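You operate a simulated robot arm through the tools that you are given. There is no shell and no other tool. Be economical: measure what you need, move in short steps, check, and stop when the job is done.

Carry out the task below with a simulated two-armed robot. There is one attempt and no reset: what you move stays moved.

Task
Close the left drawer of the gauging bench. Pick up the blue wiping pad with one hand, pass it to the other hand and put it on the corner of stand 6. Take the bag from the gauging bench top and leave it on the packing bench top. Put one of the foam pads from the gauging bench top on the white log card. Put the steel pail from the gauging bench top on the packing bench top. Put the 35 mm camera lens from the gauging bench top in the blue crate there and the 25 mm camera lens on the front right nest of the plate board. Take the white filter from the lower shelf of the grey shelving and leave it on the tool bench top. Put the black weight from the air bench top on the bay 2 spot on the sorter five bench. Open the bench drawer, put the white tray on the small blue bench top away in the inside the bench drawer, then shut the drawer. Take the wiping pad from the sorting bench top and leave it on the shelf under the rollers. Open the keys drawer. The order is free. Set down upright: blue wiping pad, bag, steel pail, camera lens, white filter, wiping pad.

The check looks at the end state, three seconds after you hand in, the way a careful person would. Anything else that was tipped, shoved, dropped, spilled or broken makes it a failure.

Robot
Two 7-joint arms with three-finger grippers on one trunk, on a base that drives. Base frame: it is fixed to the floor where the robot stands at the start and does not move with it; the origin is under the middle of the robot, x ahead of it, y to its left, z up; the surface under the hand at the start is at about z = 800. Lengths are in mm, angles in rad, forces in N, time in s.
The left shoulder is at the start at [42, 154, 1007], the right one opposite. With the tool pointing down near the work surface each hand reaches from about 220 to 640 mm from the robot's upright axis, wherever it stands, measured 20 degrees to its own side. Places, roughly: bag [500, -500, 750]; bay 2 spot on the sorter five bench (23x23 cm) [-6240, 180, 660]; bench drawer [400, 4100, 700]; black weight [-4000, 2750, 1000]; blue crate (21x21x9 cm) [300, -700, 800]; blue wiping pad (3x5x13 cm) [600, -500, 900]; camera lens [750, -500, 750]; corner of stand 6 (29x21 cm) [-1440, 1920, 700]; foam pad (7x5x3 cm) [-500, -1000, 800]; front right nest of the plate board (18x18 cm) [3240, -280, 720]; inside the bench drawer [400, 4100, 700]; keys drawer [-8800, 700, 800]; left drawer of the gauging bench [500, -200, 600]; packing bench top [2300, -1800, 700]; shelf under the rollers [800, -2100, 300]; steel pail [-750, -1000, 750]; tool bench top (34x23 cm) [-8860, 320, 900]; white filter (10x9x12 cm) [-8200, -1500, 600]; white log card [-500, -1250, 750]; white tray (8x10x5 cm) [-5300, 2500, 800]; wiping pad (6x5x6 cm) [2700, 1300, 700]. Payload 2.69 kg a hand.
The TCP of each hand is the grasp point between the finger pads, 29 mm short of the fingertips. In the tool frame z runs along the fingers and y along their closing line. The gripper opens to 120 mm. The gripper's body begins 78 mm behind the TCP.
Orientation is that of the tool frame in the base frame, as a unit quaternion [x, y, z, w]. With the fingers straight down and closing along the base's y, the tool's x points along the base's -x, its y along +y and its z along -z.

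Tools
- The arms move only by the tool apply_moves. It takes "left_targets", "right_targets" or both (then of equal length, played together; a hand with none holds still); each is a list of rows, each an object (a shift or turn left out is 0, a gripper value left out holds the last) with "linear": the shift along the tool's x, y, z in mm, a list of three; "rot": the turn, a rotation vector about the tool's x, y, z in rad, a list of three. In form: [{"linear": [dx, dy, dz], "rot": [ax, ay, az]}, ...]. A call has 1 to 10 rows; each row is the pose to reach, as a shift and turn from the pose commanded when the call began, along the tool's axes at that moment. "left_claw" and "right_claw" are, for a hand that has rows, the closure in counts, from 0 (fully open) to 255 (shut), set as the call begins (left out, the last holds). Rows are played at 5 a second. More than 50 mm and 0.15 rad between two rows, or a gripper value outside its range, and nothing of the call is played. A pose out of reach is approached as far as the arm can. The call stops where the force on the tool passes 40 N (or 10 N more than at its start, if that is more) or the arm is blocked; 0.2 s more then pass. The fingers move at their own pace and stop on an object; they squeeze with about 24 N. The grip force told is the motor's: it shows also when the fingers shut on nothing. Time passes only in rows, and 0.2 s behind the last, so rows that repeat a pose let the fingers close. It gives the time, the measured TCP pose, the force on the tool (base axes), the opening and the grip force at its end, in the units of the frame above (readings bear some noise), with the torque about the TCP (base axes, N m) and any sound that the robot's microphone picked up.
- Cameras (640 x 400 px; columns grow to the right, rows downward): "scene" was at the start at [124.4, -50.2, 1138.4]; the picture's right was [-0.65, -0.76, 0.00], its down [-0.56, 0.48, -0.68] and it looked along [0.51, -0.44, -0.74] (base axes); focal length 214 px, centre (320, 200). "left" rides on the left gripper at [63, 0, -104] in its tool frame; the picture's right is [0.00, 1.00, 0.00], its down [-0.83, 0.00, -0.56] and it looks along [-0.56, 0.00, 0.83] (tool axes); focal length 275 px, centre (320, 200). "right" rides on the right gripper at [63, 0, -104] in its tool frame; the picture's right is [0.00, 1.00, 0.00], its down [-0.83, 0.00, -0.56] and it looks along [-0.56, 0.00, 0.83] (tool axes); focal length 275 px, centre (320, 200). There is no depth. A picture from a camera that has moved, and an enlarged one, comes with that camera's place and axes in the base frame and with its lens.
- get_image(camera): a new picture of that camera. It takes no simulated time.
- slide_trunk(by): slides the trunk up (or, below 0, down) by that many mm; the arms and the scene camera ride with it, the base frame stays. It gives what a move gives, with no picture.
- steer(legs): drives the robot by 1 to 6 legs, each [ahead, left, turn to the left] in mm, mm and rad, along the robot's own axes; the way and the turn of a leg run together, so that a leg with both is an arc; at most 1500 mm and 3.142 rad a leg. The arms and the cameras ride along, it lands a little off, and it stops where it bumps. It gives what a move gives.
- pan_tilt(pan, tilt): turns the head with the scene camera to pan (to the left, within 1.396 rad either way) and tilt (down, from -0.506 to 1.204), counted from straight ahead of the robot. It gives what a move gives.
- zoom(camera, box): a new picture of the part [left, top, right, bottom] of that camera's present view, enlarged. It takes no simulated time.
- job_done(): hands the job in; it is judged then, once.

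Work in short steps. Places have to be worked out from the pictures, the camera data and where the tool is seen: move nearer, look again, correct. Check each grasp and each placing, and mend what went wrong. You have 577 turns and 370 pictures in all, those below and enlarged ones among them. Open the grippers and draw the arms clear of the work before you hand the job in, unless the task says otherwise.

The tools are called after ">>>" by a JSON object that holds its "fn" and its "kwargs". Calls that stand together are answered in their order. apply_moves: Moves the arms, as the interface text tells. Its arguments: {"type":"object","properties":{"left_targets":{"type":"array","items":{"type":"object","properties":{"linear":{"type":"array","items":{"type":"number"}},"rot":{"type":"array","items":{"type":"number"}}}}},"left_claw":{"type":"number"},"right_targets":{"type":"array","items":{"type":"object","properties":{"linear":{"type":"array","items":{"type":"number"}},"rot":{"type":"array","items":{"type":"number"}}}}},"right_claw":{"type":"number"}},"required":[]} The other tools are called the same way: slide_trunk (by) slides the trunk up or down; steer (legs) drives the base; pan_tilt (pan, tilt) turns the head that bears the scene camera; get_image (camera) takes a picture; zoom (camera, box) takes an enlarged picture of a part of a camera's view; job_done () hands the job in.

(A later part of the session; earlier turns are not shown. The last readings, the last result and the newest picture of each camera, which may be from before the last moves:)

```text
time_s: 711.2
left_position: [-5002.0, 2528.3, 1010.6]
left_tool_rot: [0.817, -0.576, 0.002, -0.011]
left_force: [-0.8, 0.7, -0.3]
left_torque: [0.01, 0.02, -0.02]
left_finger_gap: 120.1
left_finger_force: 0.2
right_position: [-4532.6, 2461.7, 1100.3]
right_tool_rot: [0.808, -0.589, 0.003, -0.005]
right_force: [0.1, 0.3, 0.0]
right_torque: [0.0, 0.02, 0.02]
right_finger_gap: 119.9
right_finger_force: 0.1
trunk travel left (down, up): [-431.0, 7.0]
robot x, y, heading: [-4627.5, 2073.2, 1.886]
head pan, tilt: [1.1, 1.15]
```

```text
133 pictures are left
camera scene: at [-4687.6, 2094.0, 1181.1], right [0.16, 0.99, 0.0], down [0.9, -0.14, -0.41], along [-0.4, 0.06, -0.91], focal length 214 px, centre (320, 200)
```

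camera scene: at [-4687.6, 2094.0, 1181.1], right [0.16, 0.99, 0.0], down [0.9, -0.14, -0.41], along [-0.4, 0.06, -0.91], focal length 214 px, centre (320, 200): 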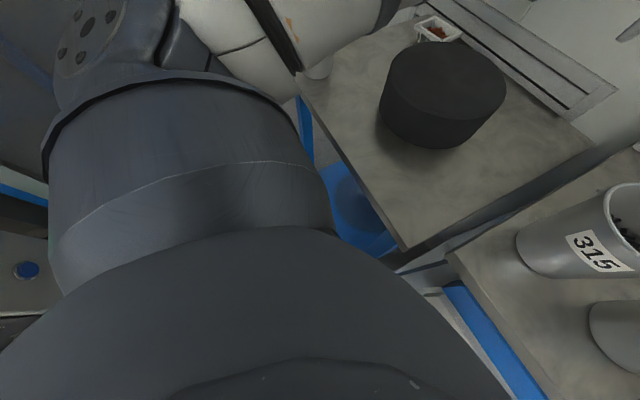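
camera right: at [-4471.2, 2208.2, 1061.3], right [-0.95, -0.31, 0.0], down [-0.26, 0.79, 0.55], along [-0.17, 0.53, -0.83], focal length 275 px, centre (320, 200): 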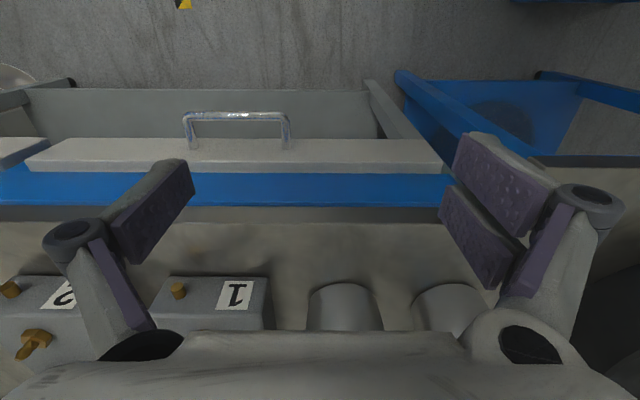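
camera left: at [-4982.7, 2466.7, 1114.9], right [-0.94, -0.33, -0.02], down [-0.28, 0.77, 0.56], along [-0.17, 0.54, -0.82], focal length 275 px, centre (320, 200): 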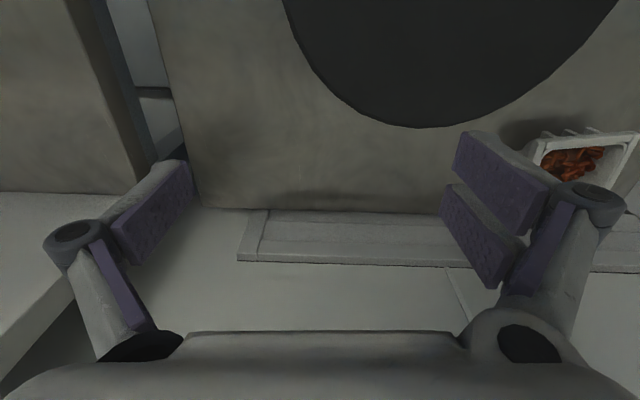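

My shoulder is against the booth's face, so I can't go further left. I'll turn right so the left shoulder leads; first I retract and raise the left hand.

>>> {"fn": "apply_moves", "kwargs": {"left_targets": [{"linear": [40, -10, -20]}, {"linear": [80, -20, -40]}, {"linear": [120, -30, -60]}, {"linear": [150, -40, -75]}]}}

>>> {"fn": "steer", "kwargs": {"legs": [[0, -20, 0], [0, 0, -0.6]]}}

>>> {"fn": "pan_tilt", "kwargs": {"pan": 1.2, "tilt": 0.55}}

>>> {"fn": "get_image", "kwargs": {"camera": "scene"}}

```text
time_s: 712.2
left_position: [-4929.2, 2394.3, 1083.3]
left_tool_rot: [0.827, -0.56, 0.032, -0.042]
left_force: [1.0, -0.3, 1.0]
left_torque: [0.0, 0.06, 0.01]
left_finger_gap: 120.2
left_finger_force: 0.1
right_position: [-4531.1, 2462.1, 1100.5]
right_tool_rot: [0.808, -0.59, 0.003, -0.006]
right_force: [0.0, 0.2, 0.1]
right_torque: [0.04, 0.0, 0.0]
right_finger_gap: 120.1
right_finger_force: 0.0
trunk travel left (down, up): [-431.0, 7.0]
robot x, y, heading: [-4623.6, 2070.5, 1.883]
head pan, tilt: [1.1, 1.15]
```

```text
time_s: 714.7
left_position: [-4674.4, 2516.6, 1082.7]
left_tool_rot: [-0.622, 0.781, -0.04, 0.029]
left_force: [0.3, 0.3, -0.3]
left_torque: [-0.01, 0.01, -0.01]
left_finger_gap: 120.0
left_finger_force: 0.2
right_position: [-4309.0, 2346.9, 1100.6]
right_tool_rot: [-0.597, 0.802, -0.004, 0.005]
right_force: [1.2, -0.8, 0.8]
right_torque: [0.02, 0.0, -0.01]
right_finger_gap: 119.9
right_finger_force: 0.0
trunk travel left (down, up): [-431.0, 7.0]
robot x, y, heading: [-4605.7, 2081.2, 1.287]
head pan, tilt: [1.1, 1.15]
```

```text
time_s: 715.7
left_position: [-4673.2, 2515.8, 1083.5]
left_tool_rot: [-0.622, 0.781, -0.041, 0.03]
left_force: [-0.3, 0.6, 0.8]
left_torque: [-0.02, 0.02, 0.0]
left_finger_gap: 119.9
left_finger_force: 0.1
right_position: [-4310.6, 2346.2, 1100.8]
right_tool_rot: [-0.596, 0.803, -0.004, 0.004]
right_force: [0.9, 0.2, -1.0]
right_torque: [0.01, 0.0, -0.01]
right_finger_gap: 119.8
right_finger_force: 0.1
trunk travel left (down, up): [-431.0, 7.0]
robot x, y, heading: [-4604.6, 2080.9, 1.282]
head pan, tilt: [1.201, 0.55]
```

```text
132 pictures are left
camera scene: at [-4674.2, 2145.9, 1227.2], right [0.61, 0.79, 0.0], down [0.41, -0.32, -0.85], along [-0.67, 0.52, -0.52], focal length 214 px, centre (320, 200)
```

scene: 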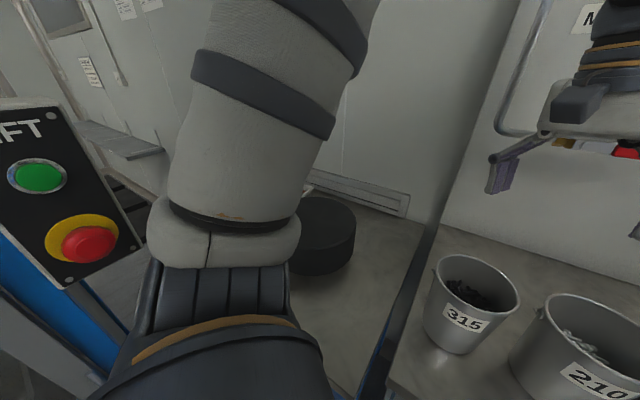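

Turned without contact. Now I swing the left hand toward the tray with a yaw of ~1.17 rad, staying high.

>>> {"fn": "apply_moves", "kwargs": {"left_targets": [{"linear": [0, 30, 0], "rot": [-0.05, 0, -0.14]}, {"linear": [5, 65, 5], "rot": [-0.1, 0, -0.28]}, {"linear": [10, 100, 10], "rot": [-0.1, 0, -0.42]}, {"linear": [15, 135, 15], "rot": [-0.1, 0, -0.56]}, {"linear": [20, 170, 20], "rot": [-0.1, 0, -0.7]}, {"linear": [25, 205, 25], "rot": [-0.1, 0, -0.84]}, {"linear": [30, 240, 30], "rot": [-0.1, 0, -0.98]}, {"linear": [35, 270, 35], "rot": [-0.1, 0, -1.12]}]}}

>>> {"fn": "get_image", "kwargs": {"camera": "left"}}

>>> {"fn": "get_image", "kwargs": {"camera": "scene"}}

```text
time_s: 717.5
left_position: [-4938.2, 2543.4, 1020.5]
left_tool_rot: [0.943, -0.331, 0.013, 0.025]
left_force: [0.3, 0.1, -0.4]
left_torque: [-0.01, 0.01, 0.02]
left_finger_gap: 120.2
left_finger_force: 0.0
right_position: [-4310.6, 2346.6, 1100.5]
right_tool_rot: [-0.597, 0.802, -0.005, 0.004]
right_force: [-0.3, 0.3, -0.7]
right_torque: [-0.02, -0.03, 0.02]
right_finger_gap: 119.9
right_finger_force: 0.0
trunk travel left (down, up): [-431.0, 7.0]
robot x, y, heading: [-4610.4, 2078.9, 1.283]
head pan, tilt: [1.201, 0.55]
```

```text
131 pictures are left
camera left: at [-4891.0, 2508.6, 1127.8], right [-0.63, -0.78, 0.04], down [-0.65, 0.55, 0.52], along [-0.42, 0.3, -0.85], focal length 275 px, centre (320, 200)
```

left: 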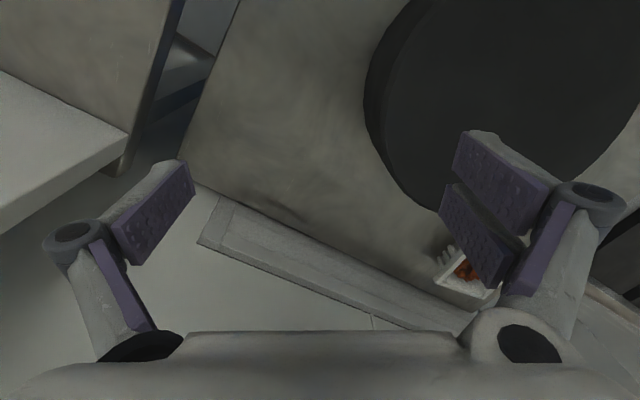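

```text
130 pictures are left
camera scene: at [-4674.7, 2146.0, 1227.2], right [0.61, 0.79, 0.0], down [0.41, -0.32, -0.85], along [-0.67, 0.52, -0.52], focal length 214 px, centre (320, 200)
```

scene: 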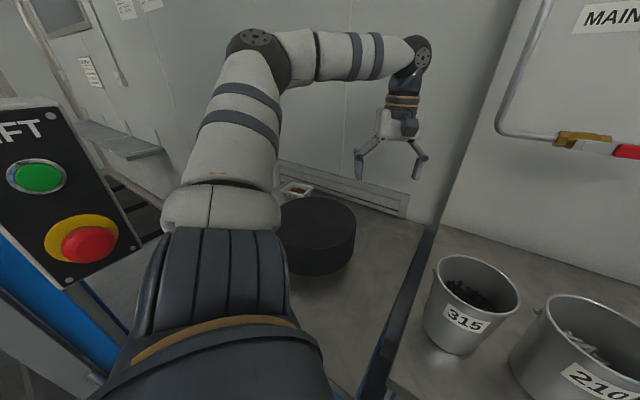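

I extend toward the tray while pitching the hand forward ~40°.

>>> {"fn": "apply_moves", "kwargs": {"left_targets": [{"linear": [-30, 28, 0], "rot": [0, -0.09, 0]}, {"linear": [-60, 56, 5], "rot": [0, -0.18, 0]}, {"linear": [-90, 84, 10], "rot": [0, -0.27, 0]}, {"linear": [-120, 112, 15], "rot": [0, -0.36, 0]}, {"linear": [-150, 140, 20], "rot": [0, -0.45, 0]}, {"linear": [-175, 168, 25], "rot": [0, -0.54, 0]}, {"linear": [-195, 195, 30], "rot": [0, -0.63, 0]}, {"linear": [-210, 220, 35], "rot": [0, -0.7, 0]}]}}

>>> {"fn": "get_image", "kwargs": {"camera": "left"}}

>>> {"fn": "get_image", "kwargs": {"camera": "scene"}}

```text
time_s: 719.3
left_position: [-5241.3, 2499.9, 985.0]
left_tool_rot: [0.89, -0.321, -0.312, -0.09]
left_force: [0.0, -0.1, 0.6]
left_torque: [-0.04, 0.03, -0.01]
left_finger_gap: 120.2
left_finger_force: 0.1
right_position: [-4308.6, 2346.2, 1101.1]
right_tool_rot: [-0.596, 0.803, -0.004, 0.004]
right_force: [0.1, -0.9, 1.1]
right_torque: [0.0, 0.02, 0.0]
right_finger_gap: 120.1
right_finger_force: 0.0
trunk travel left (down, up): [-431.0, 7.0]
robot x, y, heading: [-4611.1, 2080.2, 1.28]
head pan, tilt: [1.201, 0.55]
```

```text
129 pictures are left
camera left: at [-5152.4, 2429.0, 1029.8], right [-0.63, -0.77, 0.04], down [-0.22, 0.23, 0.95], along [-0.74, 0.59, -0.32], focal length 275 px, centre (320, 200)
```

left: 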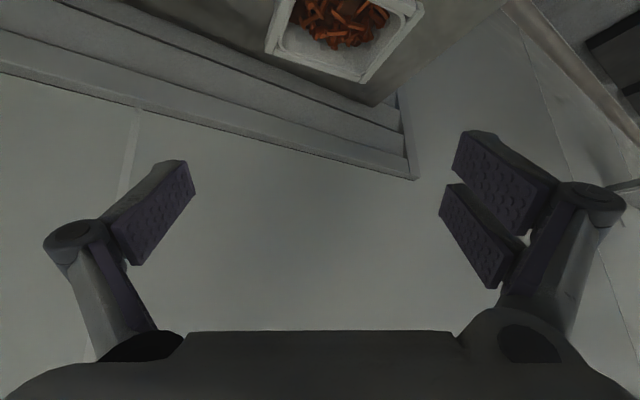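

```text
128 pictures are left
camera scene: at [-4674.5, 2145.6, 1227.3], right [0.61, 0.79, 0.0], down [0.41, -0.32, -0.85], along [-0.67, 0.52, -0.52], focal length 214 px, centre (320, 200)
```

scene: 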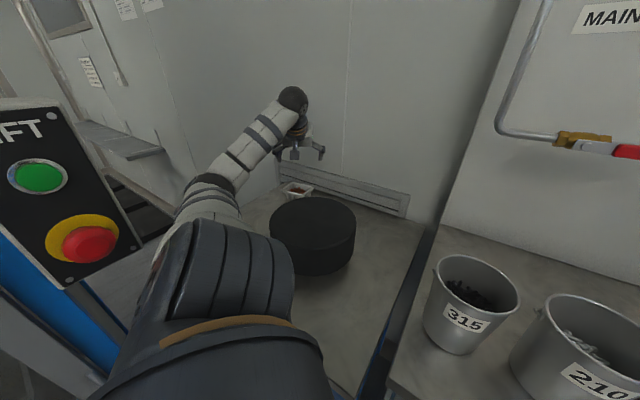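

The tray (rim ≈100×80, rotated) has centre ≈[-5280,2505]. I turn the hand ~24° right so it grips across the tray's ends, and lower to z≈930.

>>> {"fn": "apply_moves", "kwargs": {"left_targets": [{"linear": [2, 6, 15], "rot": [0.086, -0.006, 0.11]}, {"linear": [4, 12, 35], "rot": [0.171, -0.011, 0.221]}, {"linear": [8, 18, 65], "rot": [0.257, -0.017, 0.332]}]}}

>>> {"fn": "get_image", "kwargs": {"camera": "left"}}

```text
time_s: 720.1
left_position: [-5280.0, 2505.7, 931.9]
left_tool_rot: [0.803, -0.501, -0.285, -0.153]
left_force: [-0.5, 0.3, 0.3]
left_torque: [-0.04, 0.02, -0.01]
left_finger_gap: 119.7
left_finger_force: 0.1
right_position: [-4309.8, 2346.9, 1101.3]
right_tool_rot: [-0.597, 0.803, -0.005, 0.006]
right_force: [1.1, -0.2, 0.3]
right_torque: [0.06, -0.02, 0.0]
right_finger_gap: 120.0
right_finger_force: 0.2
trunk travel left (down, up): [-431.0, 7.0]
robot x, y, heading: [-4605.7, 2075.9, 1.277]
head pan, tilt: [1.201, 0.55]
```

```text
127 pictures are left
camera left: at [-5228.1, 2404.9, 975.1], right [-0.89, -0.45, 0.04], down [-0.11, 0.3, 0.95], along [-0.44, 0.84, -0.32], focal length 275 px, centre (320, 200)
```

left: 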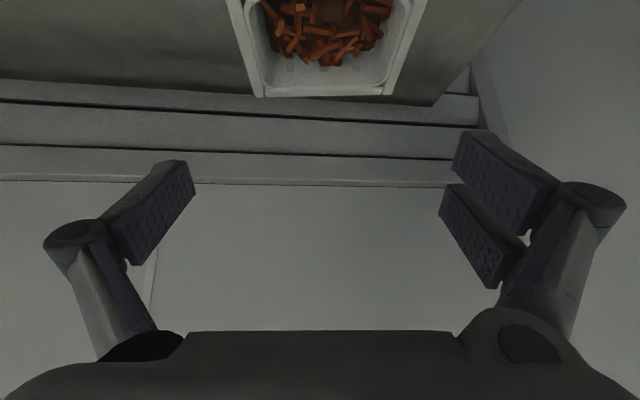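

Well aligned with the tray. I descend straight down in two steps.

>>> {"fn": "apply_moves", "kwargs": {"left_targets": [{"linear": [20, -1, 26]}, {"linear": [40, -2, 51]}]}}

>>> {"fn": "get_image", "kwargs": {"camera": "left"}}

```text
time_s: 720.7
left_position: [-5279.2, 2505.6, 865.7]
left_tool_rot: [0.803, -0.5, -0.284, -0.153]
left_force: [-0.7, 0.6, -1.4]
left_torque: [-0.02, 0.02, -0.03]
left_finger_gap: 120.0
left_finger_force: 0.0
right_position: [-4308.0, 2345.6, 1101.0]
right_tool_rot: [-0.597, 0.802, -0.004, 0.005]
right_force: [0.3, -0.5, 0.2]
right_torque: [0.01, -0.05, -0.03]
right_finger_gap: 120.0
right_finger_force: 0.1
trunk travel left (down, up): [-431.0, 7.0]
robot x, y, heading: [-4602.4, 2079.8, 1.281]
head pan, tilt: [1.201, 0.55]
```

```text
126 pictures are left
camera left: at [-5227.0, 2405.6, 909.5], right [-0.89, -0.45, 0.04], down [-0.11, 0.3, 0.95], along [-0.44, 0.84, -0.32], focal length 275 px, centre (320, 200)
```

left: 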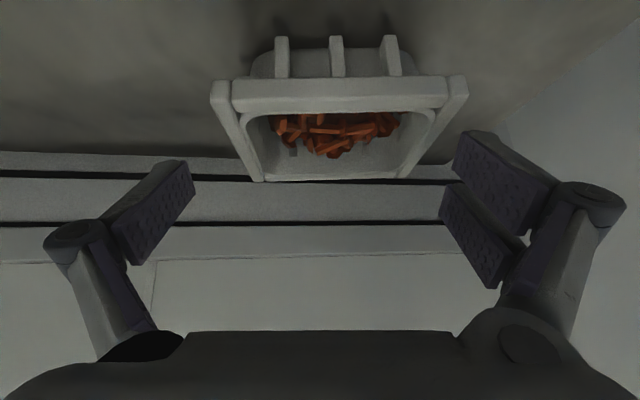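

Tray is 8 mm to the right and 13 mm ahead of centre; rim z≈838. I correct and go down to z≈820, then close.

>>> {"fn": "apply_moves", "kwargs": {"left_targets": [{"linear": [-10, 8, 8]}, {"linear": [4, 7, 26]}, {"linear": [18, 7, 44]}]}}

>>> {"fn": "get_image", "kwargs": {"camera": "left"}}

```text
time_s: 721.5
left_position: [-5294.0, 2512.6, 819.1]
left_tool_rot: [0.803, -0.5, -0.286, -0.154]
left_force: [0.2, -0.6, 0.3]
left_torque: [-0.02, -0.02, 0.01]
left_finger_gap: 119.8
left_finger_force: 0.1
right_position: [-4309.5, 2346.8, 1100.7]
right_tool_rot: [-0.597, 0.802, -0.004, 0.005]
right_force: [0.1, 0.4, 0.4]
right_torque: [0.0, 0.05, -0.02]
right_finger_gap: 119.9
right_finger_force: 0.1
trunk travel left (down, up): [-431.0, 7.0]
robot x, y, heading: [-4605.7, 2079.9, 1.286]
head pan, tilt: [1.201, 0.55]
```

```text
125 pictures are left
camera left: at [-5240.9, 2411.7, 863.9], right [-0.89, -0.45, 0.04], down [-0.11, 0.3, 0.95], along [-0.44, 0.84, -0.32], focal length 275 px, centre (320, 200)
```

left: 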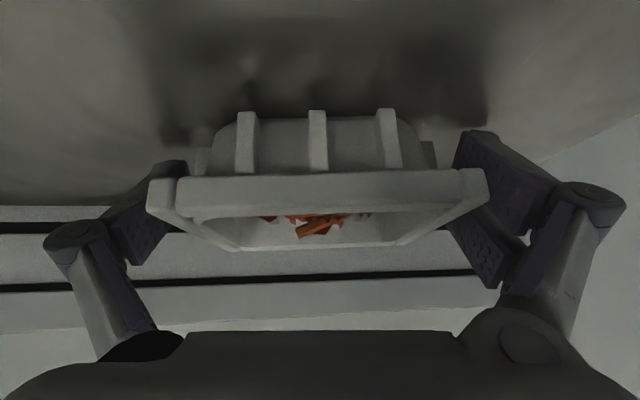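

Fingers straddle the tray ends. I close.

>>> {"fn": "apply_moves", "kwargs": {"left_targets": [{}, {}, {}], "left_claw": 255}}

>>> {"fn": "get_image", "kwargs": {"camera": "left"}}

```text
time_s: 722.0
left_position: [-5299.1, 2507.3, 825.5]
left_tool_rot: [0.803, -0.495, -0.294, -0.152]
left_force: [-3.9, -6.5, 23.3]
left_torque: [-0.49, 0.57, 0.06]
left_finger_gap: 99.5
left_finger_force: 24.0
right_position: [-4308.5, 2346.5, 1101.2]
right_tool_rot: [-0.599, 0.801, -0.004, 0.005]
right_force: [-0.4, -0.4, -0.2]
right_torque: [-0.02, 0.05, -0.01]
right_finger_gap: 120.0
right_finger_force: 0.2
trunk travel left (down, up): [-431.0, 7.0]
robot x, y, heading: [-4607.8, 2079.9, 1.286]
head pan, tilt: [1.201, 0.55]
stopped in row 2 (left hand): the force on the tool passed its limit at 43 N (the readings are from after the stop); the commanded pose is now the measured one
```

```text
124 pictures are left
camera left: at [-5245.0, 2407.1, 868.2], right [-0.89, -0.46, 0.05], down [-0.1, 0.29, 0.95], along [-0.45, 0.84, -0.3], focal length 275 px, centre (320, 200)
```

left: 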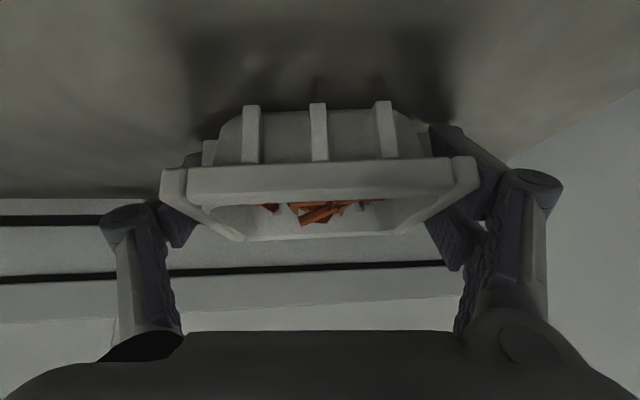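

Gripped (99.5 mm). I lift straight up slowly.

>>> {"fn": "apply_moves", "kwargs": {"left_targets": [{"linear": [-6, 0, -8]}, {"linear": [-18, 1, -24]}, {"linear": [-37, 2, -48]}, {"linear": [-60, 3, -77]}]}}

>>> {"fn": "get_image", "kwargs": {"camera": "left"}}

>>> {"fn": "get_image", "kwargs": {"camera": "scene"}}

```text
time_s: 723.0
left_position: [-5296.5, 2509.0, 920.5]
left_tool_rot: [0.804, -0.498, -0.29, -0.15]
left_force: [-0.5, -0.6, -2.2]
left_torque: [-0.02, 0.0, 0.01]
left_finger_gap: 99.3
left_finger_force: 23.9
right_position: [-4309.4, 2346.2, 1100.9]
right_tool_rot: [-0.598, 0.802, -0.005, 0.004]
right_force: [-0.2, 0.3, 0.4]
right_torque: [-0.01, -0.01, 0.0]
right_finger_gap: 120.1
right_finger_force: 0.0
trunk travel left (down, up): [-431.0, 7.0]
robot x, y, heading: [-4609.8, 2081.0, 1.285]
head pan, tilt: [1.201, 0.55]
```

```text
123 pictures are left
camera left: at [-5243.5, 2408.3, 964.4], right [-0.89, -0.46, 0.05], down [-0.1, 0.3, 0.95], along [-0.45, 0.84, -0.31], focal length 275 px, centre (320, 200)
```

left: 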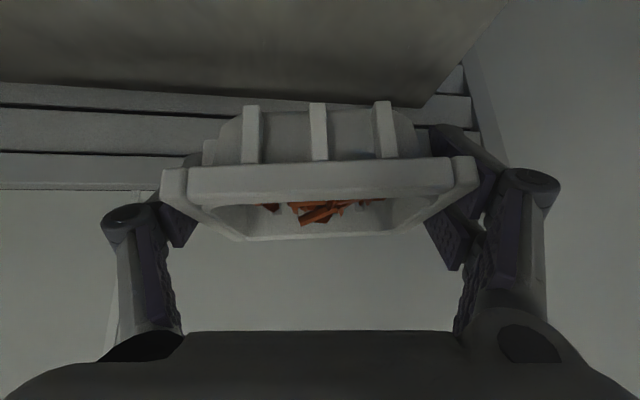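

```text
122 pictures are left
camera scene: at [-4674.4, 2145.3, 1227.3], right [0.61, 0.79, 0.0], down [0.41, -0.32, -0.85], along [-0.68, 0.52, -0.52], focal length 214 px, centre (320, 200)
```

scene: 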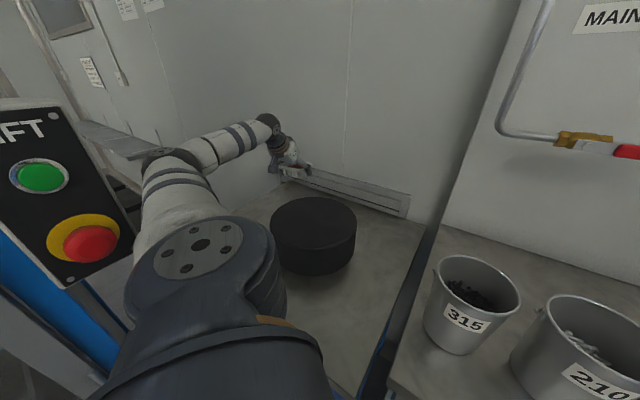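

Tray lifted level. I raise it to clear the beakers, then swing it in front of me keeping it level.

>>> {"fn": "apply_moves", "kwargs": {"left_targets": [{"linear": [-22, 2, -29]}, {"linear": [-45, 4, -58]}, {"linear": [-68, 5, -87]}]}}

>>> {"fn": "apply_moves", "kwargs": {"left_targets": [{"linear": [10, -40, -10], "rot": [0.033, -0.003, 0.043]}, {"linear": [20, -80, -20], "rot": [0.067, -0.005, 0.085]}, {"linear": [30, -120, -31], "rot": [0.1, -0.008, 0.128]}, {"linear": [40, -160, -41], "rot": [0.133, -0.01, 0.17]}, {"linear": [50, -200, -51], "rot": [0.166, -0.013, 0.213]}, {"linear": [60, -241, -61], "rot": [0.2, -0.016, 0.256]}, {"linear": [69, -281, -71], "rot": [0.233, -0.018, 0.298]}, {"linear": [79, -321, -82], "rot": [0.266, -0.021, 0.341]}, {"linear": [89, -361, -92], "rot": [0.3, -0.023, 0.383]}, {"linear": [99, -401, -102], "rot": [0.333, -0.026, 0.426]}]}}

>>> {"fn": "get_image", "kwargs": {"camera": "scene"}}

```text
time_s: 723.8
left_position: [-5298.4, 2508.3, 1030.9]
left_tool_rot: [0.804, -0.496, -0.29, -0.15]
left_force: [-0.2, 1.1, -2.4]
left_torque: [-0.04, -0.03, -0.02]
left_finger_gap: 99.0
left_finger_force: 24.6
right_position: [-4309.4, 2347.4, 1099.7]
right_tool_rot: [-0.598, 0.801, -0.005, 0.004]
right_force: [0.3, -0.3, -0.2]
right_torque: [-0.02, -0.03, 0.01]
right_finger_gap: 119.8
right_finger_force: 0.0
trunk travel left (down, up): [-431.0, 7.0]
robot x, y, heading: [-4603.8, 2080.9, 1.287]
head pan, tilt: [1.201, 0.55]
```

```text
time_s: 726.0
left_position: [-4877.1, 2569.7, 1031.2]
left_tool_rot: [-0.641, 0.695, 0.24, 0.222]
left_force: [0.4, 0.4, -2.6]
left_torque: [0.01, 0.02, -0.02]
left_finger_gap: 98.7
left_finger_force: 24.2
right_position: [-4309.0, 2347.3, 1100.6]
right_tool_rot: [-0.598, 0.801, -0.005, 0.005]
right_force: [0.4, 0.5, -0.1]
right_torque: [0.0, 0.02, -0.01]
right_finger_gap: 119.9
right_finger_force: 0.1
trunk travel left (down, up): [-431.0, 7.0]
robot x, y, heading: [-4606.1, 2082.7, 1.286]
head pan, tilt: [1.201, 0.55]
```

```text
121 pictures are left
camera scene: at [-4673.9, 2145.7, 1227.3], right [0.61, 0.79, 0.0], down [0.41, -0.32, -0.85], along [-0.68, 0.52, -0.52], focal length 214 px, centre (320, 200)
```

scene: 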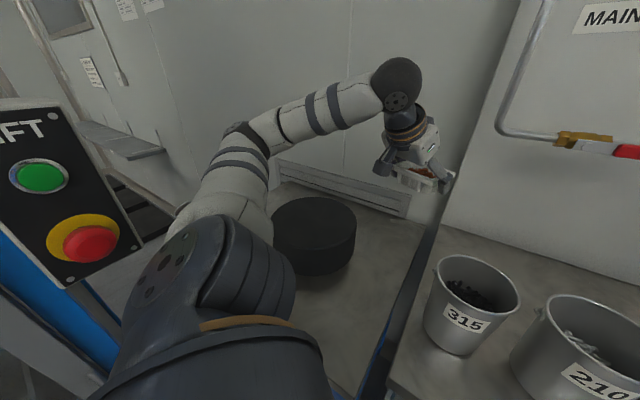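

I bring the tray further in front and align the hand with my heading.

>>> {"fn": "apply_moves", "kwargs": {"left_targets": [{"linear": [-2, -40, -3], "rot": [0.025, -0.002, 0.032]}, {"linear": [-4, -81, -6], "rot": [0.05, -0.004, 0.064]}, {"linear": [-6, -121, -9], "rot": [0.075, -0.006, 0.096]}, {"linear": [-8, -162, -13], "rot": [0.1, -0.008, 0.128]}, {"linear": [-10, -203, -16], "rot": [0.125, -0.01, 0.16]}, {"linear": [-12, -243, -19], "rot": [0.15, -0.012, 0.193]}, {"linear": [-14, -284, -22], "rot": [0.176, -0.014, 0.225]}]}}

>>> {"fn": "get_image", "kwargs": {"camera": "scene"}}

```text
time_s: 727.6
left_position: [-4591.5, 2549.3, 1042.2]
left_tool_rot: [-0.536, 0.778, 0.206, 0.254]
left_force: [0.0, -0.4, -2.1]
left_torque: [-0.02, -0.01, 0.01]
left_finger_gap: 98.9
left_finger_force: 24.0
right_position: [-4309.3, 2346.7, 1101.7]
right_tool_rot: [-0.598, 0.802, -0.004, 0.005]
right_force: [0.5, 0.2, 0.2]
right_torque: [-0.01, 0.06, -0.02]
right_finger_gap: 119.9
right_finger_force: 0.1
trunk travel left (down, up): [-431.0, 7.0]
robot x, y, heading: [-4604.4, 2082.0, 1.289]
head pan, tilt: [1.201, 0.55]
```

```text
120 pictures are left
camera scene: at [-4673.4, 2145.3, 1227.3], right [0.61, 0.79, 0.0], down [0.41, -0.32, -0.85], along [-0.68, 0.52, -0.52], focal length 214 px, centre (320, 200)
```

scene: 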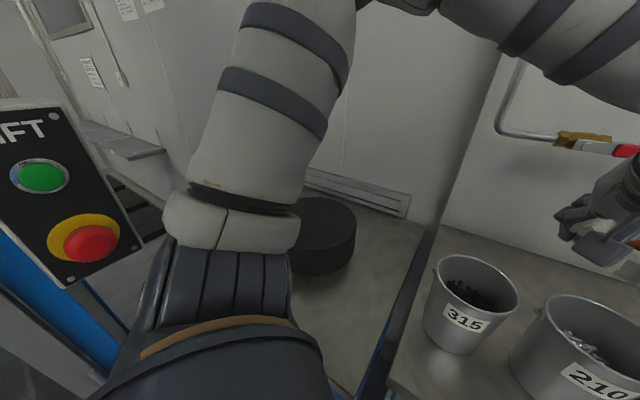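

I back out of the corner the way I came, return to the aisle and head toward the far bench (≈[400,4100]).

>>> {"fn": "steer", "kwargs": {"legs": [[-352, -546, 0], [0, 0, 0.605], [-1450, 0, 0]]}}

>>> {"fn": "get_image", "kwargs": {"camera": "left"}}

```text
time_s: 740.8
left_position: [-3981.6, 601.7, 1040.7]
left_tool_rot: [0.746, -0.58, -0.273, -0.18]
left_force: [0.5, 0.2, -2.9]
left_torque: [-0.03, 0.0, 0.05]
left_finger_gap: 98.8
left_finger_force: 24.2
right_position: [-3633.2, 600.1, 1100.7]
right_tool_rot: [0.812, -0.583, 0.002, -0.005]
right_force: [-0.2, -0.2, 0.1]
right_torque: [0.01, 0.0, -0.02]
right_finger_gap: 120.1
right_finger_force: 0.0
trunk travel left (down, up): [-431.0, 7.0]
robot x, y, heading: [-3718.9, 209.1, 1.898]
head pan, tilt: [1.201, 0.55]
```

```text
119 pictures are left
camera left: at [-3949.3, 492.9, 1085.2], right [-0.96, -0.26, 0.05], down [-0.03, 0.31, 0.95], along [-0.26, 0.91, -0.31], focal length 275 px, centre (320, 200)
```

left: 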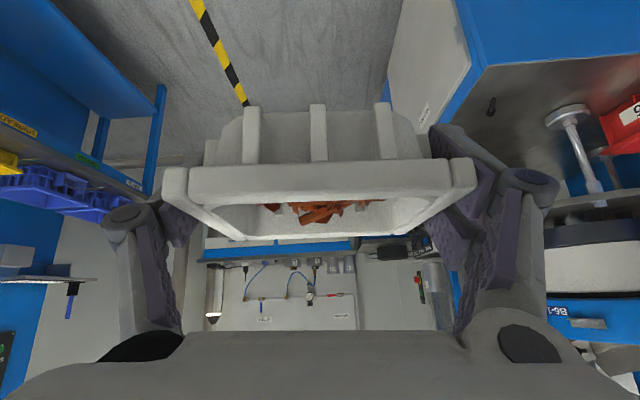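

Tray still level with its contents. Now along the aisle to the far side.

>>> {"fn": "steer", "kwargs": {"legs": [[0, 0, -1.575], [1400, 0, 0], [1400, 0, 0], [1000, 0, 0], [0, 0, 1.25]]}}

>>> {"fn": "pan_tilt", "kwargs": {"pan": 0.0, "tilt": 0.25}}

>>> {"fn": "get_image", "kwargs": {"camera": "scene"}}

```text
time_s: 766.0
left_position: [-213.8, 1810.5, 1041.7]
left_tool_rot: [-0.63, 0.704, 0.237, 0.226]
left_force: [-1.1, 0.0, -2.1]
left_torque: [-0.04, -0.01, -0.02]
left_finger_gap: 98.7
left_finger_force: 25.0
right_position: [112.1, 1685.7, 1100.4]
right_tool_rot: [-0.695, 0.719, -0.003, 0.005]
right_force: [-0.2, -0.6, 0.2]
right_torque: [0.0, 0.01, -0.02]
right_finger_gap: 120.0
right_finger_force: 0.0
trunk travel left (down, up): [-431.0, 7.0]
robot x, y, heading: [-105.3, 1351.2, 1.537]
head pan, tilt: [1.201, 0.55]
```

```text
time_s: 767.4
left_position: [-213.6, 1811.3, 1041.3]
left_tool_rot: [-0.63, 0.704, 0.237, 0.227]
left_force: [0.5, -0.1, -2.4]
left_torque: [-0.01, -0.01, -0.03]
left_finger_gap: 98.7
left_finger_force: 23.5
right_position: [111.9, 1685.1, 1099.8]
right_tool_rot: [-0.694, 0.719, -0.004, 0.005]
right_force: [0.2, -0.2, -0.3]
right_torque: [-0.01, 0.0, 0.01]
right_finger_gap: 120.1
right_finger_force: 0.1
trunk travel left (down, up): [-431.0, 7.0]
robot x, y, heading: [-106.7, 1353.4, 1.539]
head pan, tilt: [0.0, 0.25]
```

```text
118 pictures are left
camera scene: at [-104.8, 1456.7, 1254.9], right [1.0, -0.03, 0.0], down [-0.01, -0.25, -0.97], along [0.03, 0.97, -0.25], focal length 214 px, centre (320, 200)
```

scene: 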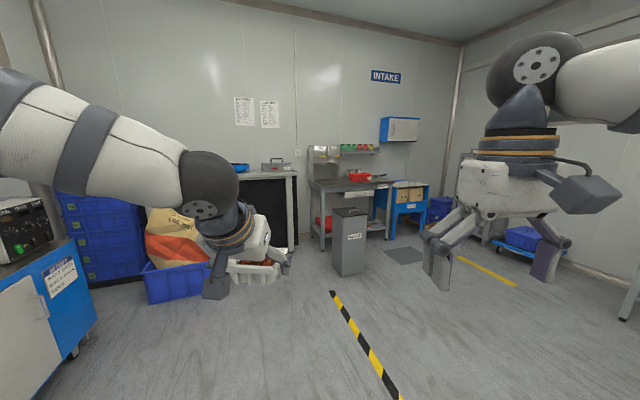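

>>> {"fn": "steer", "kwargs": {"legs": [[1000, -300, 0.0]]}}

>>> {"fn": "pan_tilt", "kwargs": {"pan": 0.0, "tilt": 0.45}}

>>> {"fn": "get_image", "kwargs": {"camera": "scene"}}

```text
time_s: 772.9
left_position: [111.2, 2822.0, 1040.9]
left_tool_rot: [-0.63, 0.704, 0.237, 0.226]
left_force: [0.3, 0.5, -2.5]
left_torque: [-0.03, -0.01, 0.01]
left_finger_gap: 98.9
left_finger_force: 24.0
right_position: [436.2, 2697.1, 1100.7]
right_tool_rot: [-0.695, 0.719, -0.004, 0.005]
right_force: [-0.1, 1.7, -0.8]
right_torque: [0.0, 0.0, 0.01]
right_finger_gap: 120.1
right_finger_force: 0.1
trunk travel left (down, up): [-431.0, 7.0]
robot x, y, heading: [217.1, 2363.1, 1.543]
head pan, tilt: [0.0, 0.25]
```

```text
time_s: 773.6
left_position: [110.4, 2821.5, 1041.6]
left_tool_rot: [-0.63, 0.704, 0.237, 0.227]
left_force: [-0.1, -0.1, -2.2]
left_torque: [-0.01, -0.01, -0.01]
left_finger_gap: 98.7
left_finger_force: 24.3
right_position: [435.2, 2696.3, 1099.7]
right_tool_rot: [-0.694, 0.72, -0.004, 0.005]
right_force: [-0.5, 0.4, -0.5]
right_torque: [-0.02, 0.01, 0.01]
right_finger_gap: 120.0
right_finger_force: 0.1
trunk travel left (down, up): [-431.0, 7.0]
robot x, y, heading: [217.5, 2364.7, 1.542]
head pan, tilt: [0.0, 0.45]
```

```text
117 pictures are left
camera scene: at [218.9, 2466.8, 1236.4], right [1.0, -0.03, 0.0], down [-0.01, -0.43, -0.9], along [0.03, 0.9, -0.43], focal length 214 px, centre (320, 200)
```

scene: 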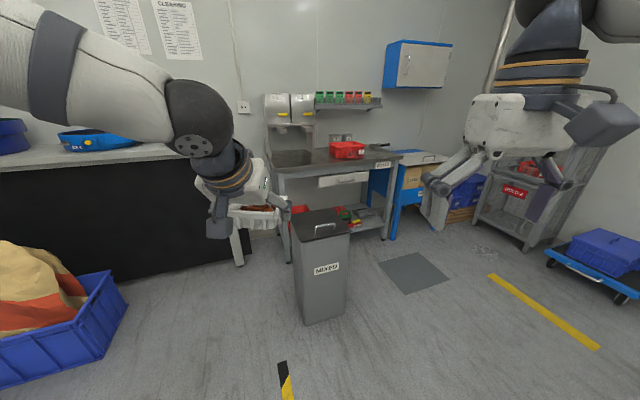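

The drawer is in the bench ahead (handle ≈[437,3945,700]); a MIXED bin stands in front-left. I turn square to it and approach from the right of the bin.

>>> {"fn": "steer", "kwargs": {"legs": [[0, 0, 0.352], [0, -750, 0], [450, 0, 0]]}}

>>> {"fn": "pan_tilt", "kwargs": {"pan": 0.05, "tilt": 0.5}}

>>> {"fn": "get_image", "kwargs": {"camera": "scene"}}

>>> {"fn": "get_image", "kwargs": {"camera": "right"}}

```text
time_s: 783.2
left_position: [531.5, 3420.8, 1041.0]
left_tool_rot: [0.743, -0.584, -0.273, -0.182]
left_force: [0.5, -0.1, -1.6]
left_torque: [0.01, 0.0, -0.02]
left_finger_gap: 98.7
left_finger_force: 24.0
right_position: [879.3, 3415.3, 1102.8]
right_tool_rot: [0.809, -0.588, 0.002, -0.005]
right_force: [0.2, 0.7, -0.5]
right_torque: [-0.01, 0.0, 0.02]
right_finger_gap: 119.9
right_finger_force: 0.1
trunk travel left (down, up): [-431.0, 7.0]
robot x, y, heading: [786.0, 3028.1, 1.887]
head pan, tilt: [0.0, 0.45]
```

```text
time_s: 783.8
left_position: [533.0, 3420.7, 1041.7]
left_tool_rot: [0.743, -0.584, -0.273, -0.182]
left_force: [0.5, 0.3, -2.7]
left_torque: [0.01, -0.01, 0.02]
left_finger_gap: 98.6
left_finger_force: 24.1
right_position: [878.7, 3414.1, 1100.6]
right_tool_rot: [0.809, -0.588, 0.003, -0.006]
right_force: [0.7, -0.8, 0.4]
right_torque: [-0.04, 0.0, 0.0]
right_finger_gap: 119.9
right_finger_force: 0.1
trunk travel left (down, up): [-431.0, 7.0]
robot x, y, heading: [786.9, 3021.4, 1.892]
head pan, tilt: [0.051, 0.499]
```

```text
116 pictures are left
camera scene: at [750.6, 3121.5, 1231.8], right [0.93, 0.36, 0.0], down [0.17, -0.45, -0.88], along [-0.32, 0.82, -0.48], focal length 214 px, centre (320, 200)
```

scene: 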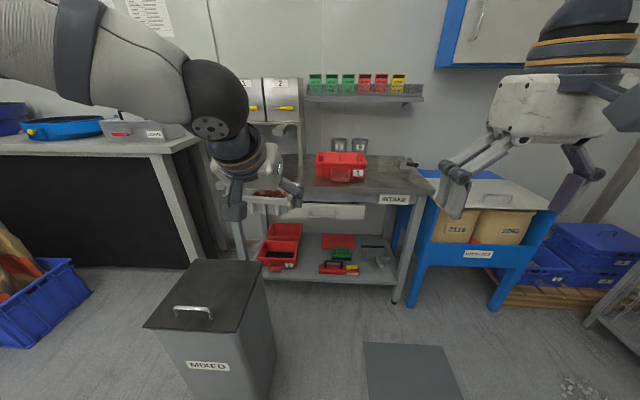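

```text
115 pictures are left
camera right: at [897.5, 3354.3, 1205.5], right [-0.95, -0.31, -0.01], down [-0.27, 0.79, 0.56], along [-0.16, 0.53, -0.83], focal length 275 px, centre (320, 200)
```

right: 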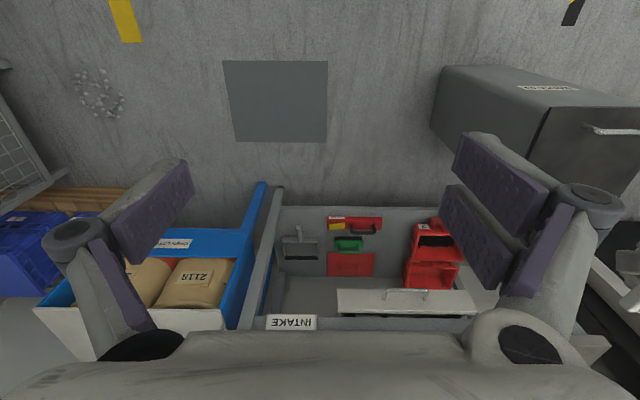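

Handle located at ≈[436,3954,675]. I lower the trunk, and prepare the right hand horizontally with vertical closing as with the KEYS drawer.

>>> {"fn": "slide_trunk", "kwargs": {"by": -260}}

>>> {"fn": "apply_moves", "kwargs": {"right_targets": [{"linear": [-15, 10, 10], "rot": [0, -0.148, 0]}, {"linear": [-30, 20, 20], "rot": [0, -0.296, 0]}, {"linear": [-45, 30, 30], "rot": [0, -0.444, 0]}, {"linear": [-60, 40, 40], "rot": [0, -0.592, 0]}, {"linear": [-75, 50, 55], "rot": [0, -0.74, 0]}, {"linear": [-90, 60, 70], "rot": [0, -0.888, 0]}, {"linear": [-105, 70, 85], "rot": [0, -1.036, 0]}, {"linear": [-120, 80, 100], "rot": [0, -1.184, 0]}, {"linear": [-135, 90, 115], "rot": [0, -1.332, 0]}, {"linear": [-150, 100, 130], "rot": [0, -1.48, 0]}], "right_claw": 100}}

>>> {"fn": "apply_moves", "kwargs": {"right_targets": [{"rot": [0, -0.06, 0.145]}, {"rot": [0, -0.08, 0.29]}, {"rot": [0, -0.08, 0.435]}, {"rot": [0, -0.08, 0.58]}, {"rot": [0, -0.08, 0.725]}, {"rot": [0, -0.08, 0.87]}, {"rot": [0, -0.08, 1.015]}, {"rot": [0, -0.08, 1.16]}, {"rot": [0, -0.08, 1.305]}, {"rot": [0, -0.08, 1.45]}]}}

>>> {"fn": "get_image", "kwargs": {"camera": "right"}}

>>> {"fn": "get_image", "kwargs": {"camera": "scene"}}

```text
time_s: 786.5
left_position: [531.8, 3419.6, 781.0]
left_tool_rot: [0.743, -0.584, -0.272, -0.182]
left_force: [0.6, 0.3, -2.4]
left_torque: [0.0, 0.02, -0.04]
left_finger_gap: 98.5
left_finger_force: 24.7
right_position: [879.1, 3413.9, 841.4]
right_tool_rot: [0.808, -0.589, 0.002, -0.006]
right_force: [-0.8, 0.5, 0.6]
right_torque: [-0.01, 0.02, -0.01]
right_finger_gap: 119.8
right_finger_force: 0.0
trunk travel left (down, up): [-171.0, 267.0]
robot x, y, heading: [788.5, 3022.2, 1.888]
head pan, tilt: [0.051, 0.499]
```

```text
time_s: 788.7
left_position: [532.4, 3421.8, 781.3]
left_tool_rot: [0.743, -0.584, -0.273, -0.182]
left_force: [-0.2, 0.6, -2.3]
left_torque: [-0.04, 0.04, 0.05]
left_finger_gap: 98.8
left_finger_force: 23.8
right_position: [740.5, 3527.5, 709.5]
right_tool_rot: [0.599, -0.431, -0.543, -0.4]
right_force: [0.0, 0.0, -0.3]
right_torque: [-0.03, -0.02, 0.01]
right_finger_gap: 73.0
right_finger_force: 0.0
right hand out of reach, approached as far as the arm can: row 6, 7, 8, 9
trunk travel left (down, up): [-171.0, 267.0]
robot x, y, heading: [786.5, 3024.6, 1.886]
head pan, tilt: [0.051, 0.499]
```

```text
refused: row 1 steps farther than a row can; nothing moved
```

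```text
114 pictures are left
camera right: at [774.2, 3423.9, 655.7], right [-0.95, -0.31, -0.02], down [0.14, -0.46, 0.88], along [-0.28, 0.83, 0.48], focal length 275 px, centre (320, 200)
```

right: 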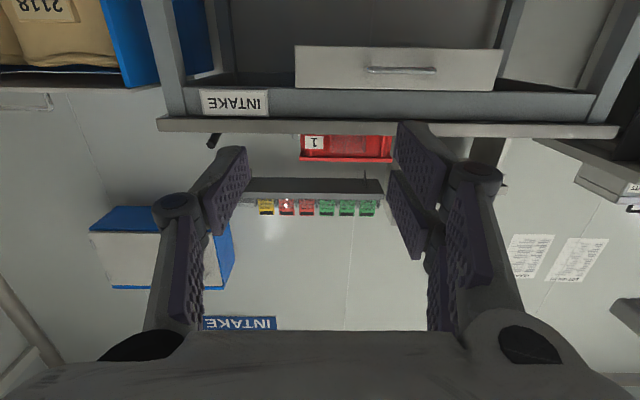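

```text
113 pictures are left
camera scene: at [714.2, 3232.8, 952.4], right [0.93, 0.36, 0.0], down [0.17, -0.45, -0.88], along [-0.32, 0.82, -0.48], focal length 214 px, centre (320, 200)
```

scene: 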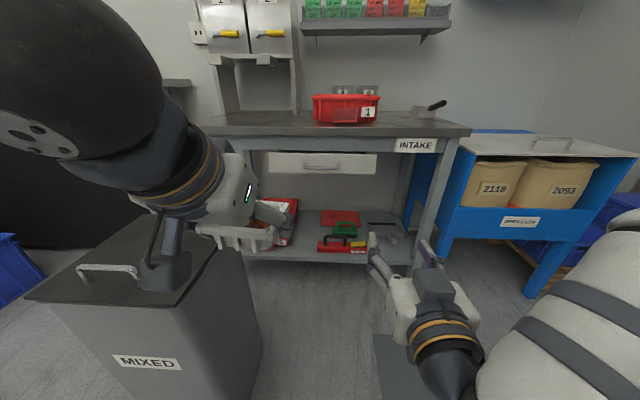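

I roll the right hand and lift the left hand (tray) a little away from the bin lid.

>>> {"fn": "apply_moves", "kwargs": {"right_targets": [{"rot": [0, 0, 0.145]}, {"rot": [0, 0, 0.29]}, {"rot": [0, 0, 0.435]}, {"rot": [0, 0, 0.58]}, {"rot": [0, 0, 0.725]}, {"rot": [0, 0, 0.87]}, {"rot": [0, 0, 1.015]}, {"rot": [0, 0, 1.16]}, {"rot": [0, 0, 1.305]}, {"rot": [0, 0, 1.45]}], "left_targets": [{"linear": [-10, 1, -12]}, {"linear": [-19, 1, -24]}, {"linear": [-28, 2, -36]}, {"linear": [-37, 3, -47]}, {"linear": [-37, 3, -47]}, {"linear": [-37, 3, -47]}, {"linear": [-37, 3, -47]}, {"linear": [-37, 3, -47]}, {"linear": [-37, 3, -47]}, {"linear": [-37, 3, -47]}]}}

>>> {"fn": "get_image", "kwargs": {"camera": "right"}}

```text
time_s: 790.9
left_position: [531.2, 3420.9, 842.7]
left_tool_rot: [0.742, -0.584, -0.273, -0.183]
left_force: [-0.1, 0.2, -1.7]
left_torque: [0.01, -0.02, -0.04]
left_finger_gap: 98.7
left_finger_force: 23.8
right_position: [740.1, 3527.5, 709.4]
right_tool_rot: [-0.162, 0.72, 0.672, -0.061]
right_force: [0.5, -0.2, 0.0]
right_torque: [-0.04, -0.01, 0.0]
right_finger_gap: 73.1
right_finger_force: 0.0
trunk travel left (down, up): [-171.0, 267.0]
robot x, y, heading: [783.1, 3026.3, 1.888]
head pan, tilt: [0.051, 0.499]
```

```text
112 pictures are left
camera right: at [711.9, 3408.3, 711.3], right [-0.16, 0.04, 0.99], down [0.95, -0.26, 0.16], along [0.27, 0.96, 0.0], focal length 275 px, centre (320, 200)
```

right: 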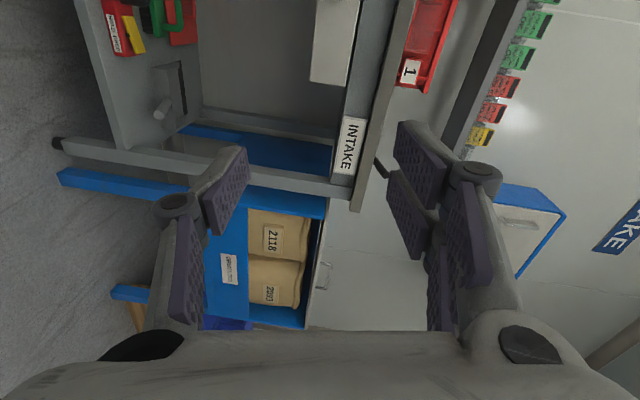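

The drawer is further left; I shift the right hand 150 mm left, finish the roll, and drive 330 mm forward.

>>> {"fn": "apply_moves", "kwargs": {"right_targets": [{"linear": [38, 0, 0], "rot": [0, 0, 0.06]}, {"linear": [76, 2, 0], "rot": [0, 0, 0.12]}, {"linear": [114, 4, 0], "rot": [0, 0, 0.13]}, {"linear": [148, 5, 0], "rot": [0, 0, 0.13]}]}}

>>> {"fn": "steer", "kwargs": {"legs": [[320, 0, 0]]}}

>>> {"fn": "get_image", "kwargs": {"camera": "right"}}

>>> {"fn": "get_image", "kwargs": {"camera": "scene"}}

```text
time_s: 791.9
left_position: [532.0, 3419.6, 841.8]
left_tool_rot: [0.743, -0.584, -0.272, -0.181]
left_force: [0.1, 0.3, -1.2]
left_torque: [0.0, 0.01, -0.03]
left_finger_gap: 98.7
left_finger_force: 23.9
right_position: [599.1, 3482.3, 698.4]
right_tool_rot: [-0.116, 0.729, 0.667, -0.104]
right_force: [-0.4, 0.2, 0.2]
right_torque: [0.0, 0.01, 0.01]
right_finger_gap: 73.2
right_finger_force: 0.0
trunk travel left (down, up): [-171.0, 267.0]
robot x, y, heading: [790.0, 3029.0, 1.889]
head pan, tilt: [0.051, 0.499]
```

```text
time_s: 794.1
left_position: [438.8, 3731.7, 841.5]
left_tool_rot: [0.738, -0.59, -0.271, -0.184]
left_force: [0.2, 0.9, -2.9]
left_torque: [-0.03, 0.0, 0.04]
left_finger_gap: 98.6
left_finger_force: 24.1
right_position: [507.6, 3791.6, 698.1]
right_tool_rot: [-0.111, 0.73, 0.667, -0.1]
right_force: [-0.4, 0.1, -0.5]
right_torque: [-0.02, 0.01, 0.0]
right_finger_gap: 72.8
right_finger_force: 0.1
trunk travel left (down, up): [-171.0, 267.0]
robot x, y, heading: [686.9, 3332.1, 1.873]
head pan, tilt: [0.051, 0.499]
```

```text
111 pictures are left
camera right: at [477.0, 3674.6, 706.7], right [-0.03, 0.08, 1.0], down [0.96, -0.28, 0.06], along [0.29, 0.96, -0.07], focal length 275 px, centre (320, 200)
```

right: 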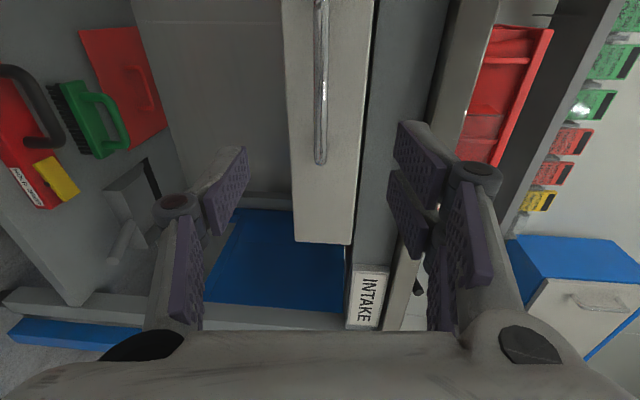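

```text
110 pictures are left
camera scene: at [618.1, 3540.7, 952.4], right [0.94, 0.35, 0.0], down [0.17, -0.45, -0.88], along [-0.3, 0.82, -0.48], focal length 214 px, centre (320, 200)
```

scene: 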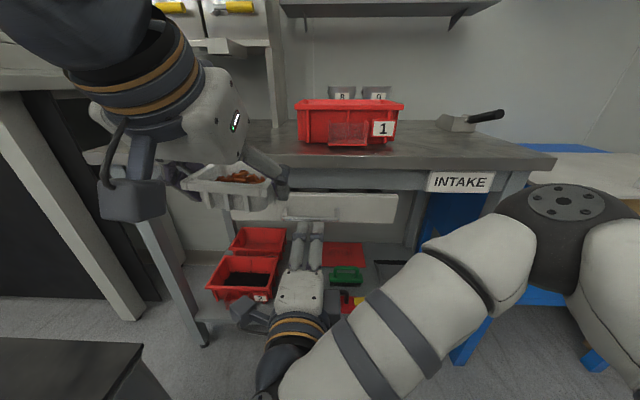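

Handle is ~197 mm ahead, nearly aligned. I drive 130 mm more.

>>> {"fn": "steer", "kwargs": {"legs": [[125, 5, 0]]}}

>>> {"fn": "get_image", "kwargs": {"camera": "right"}}

>>> {"fn": "get_image", "kwargs": {"camera": "scene"}}

```text
time_s: 795.3
left_position: [396.5, 3847.7, 841.6]
left_tool_rot: [0.739, -0.589, -0.271, -0.184]
left_force: [0.9, -0.7, -2.0]
left_torque: [-0.04, -0.01, -0.01]
left_finger_gap: 98.8
left_finger_force: 23.8
right_position: [463.5, 3908.1, 697.7]
right_tool_rot: [-0.111, 0.729, 0.668, -0.1]
right_force: [-0.2, 0.0, 0.1]
right_torque: [0.0, -0.02, 0.03]
right_finger_gap: 72.9
right_finger_force: 0.0
trunk travel left (down, up): [-171.0, 267.0]
robot x, y, heading: [645.5, 3443.6, 1.877]
head pan, tilt: [0.051, 0.499]
```

```text
109 pictures are left
camera right: at [434.8, 3791.3, 706.7], right [-0.03, 0.08, 1.0], down [0.96, -0.28, 0.06], along [0.29, 0.96, -0.07], focal length 275 px, centre (320, 200)
```

right: 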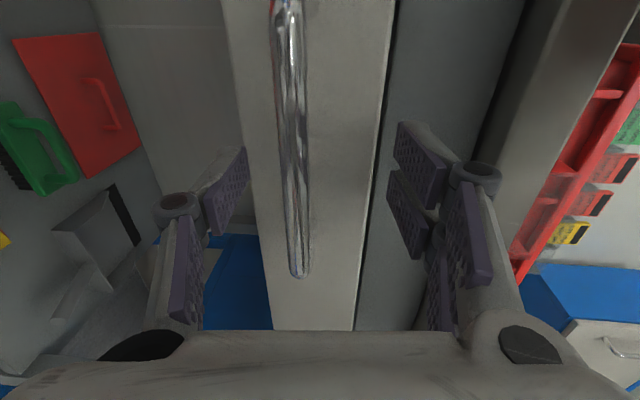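

```text
108 pictures are left
camera scene: at [576.0, 3657.6, 952.4], right [0.94, 0.35, 0.0], down [0.17, -0.45, -0.88], along [-0.31, 0.82, -0.48], focal length 214 px, centre (320, 200)
```

scene: 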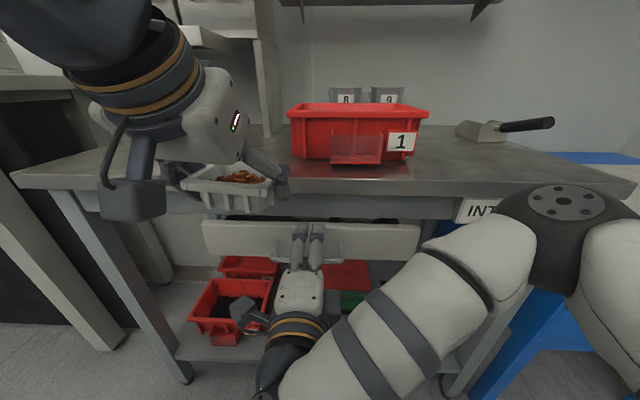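

>>> {"fn": "apply_moves", "kwargs": {"right_targets": [{"linear": [-3, -8, 25]}, {"linear": [-6, -9, 50]}]}}

>>> {"fn": "get_image", "kwargs": {"camera": "right"}}

```text
time_s: 795.9
left_position: [398.2, 3841.5, 846.3]
left_tool_rot: [0.738, -0.588, -0.274, -0.185]
left_force: [0.2, -0.2, -1.5]
left_torque: [-0.01, -0.01, 0.0]
left_finger_gap: 98.6
left_finger_force: 24.0
right_position: [456.1, 3934.7, 702.5]
right_tool_rot: [-0.11, 0.719, 0.678, -0.111]
right_force: [9.3, -17.8, 75.3]
right_torque: [2.85, -0.26, 0.59]
right_finger_gap: 60.6
right_finger_force: 43.9
trunk travel left (down, up): [-171.0, 267.0]
robot x, y, heading: [644.0, 3447.6, 1.876]
head pan, tilt: [0.051, 0.499]
stopped in row 2 (right hand): the force on the tool passed its limit at 64 N (the readings are from after the stop); the commanded pose is now the measured one
```

```text
107 pictures are left
camera right: at [428.9, 3817.6, 707.1], right [-0.01, 0.06, 1.0], down [0.96, -0.27, 0.03], along [0.27, 0.96, -0.05], focal length 275 px, centre (320, 200)
```

right: 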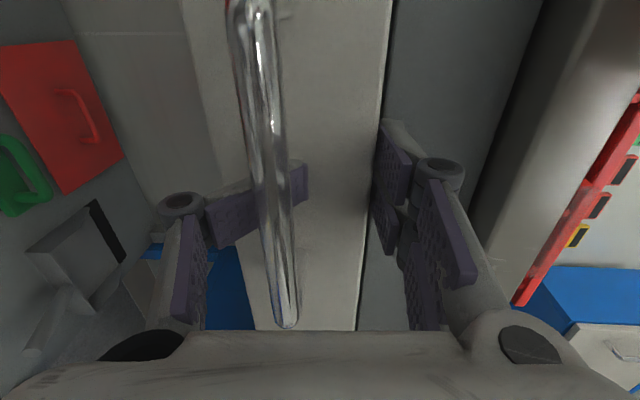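

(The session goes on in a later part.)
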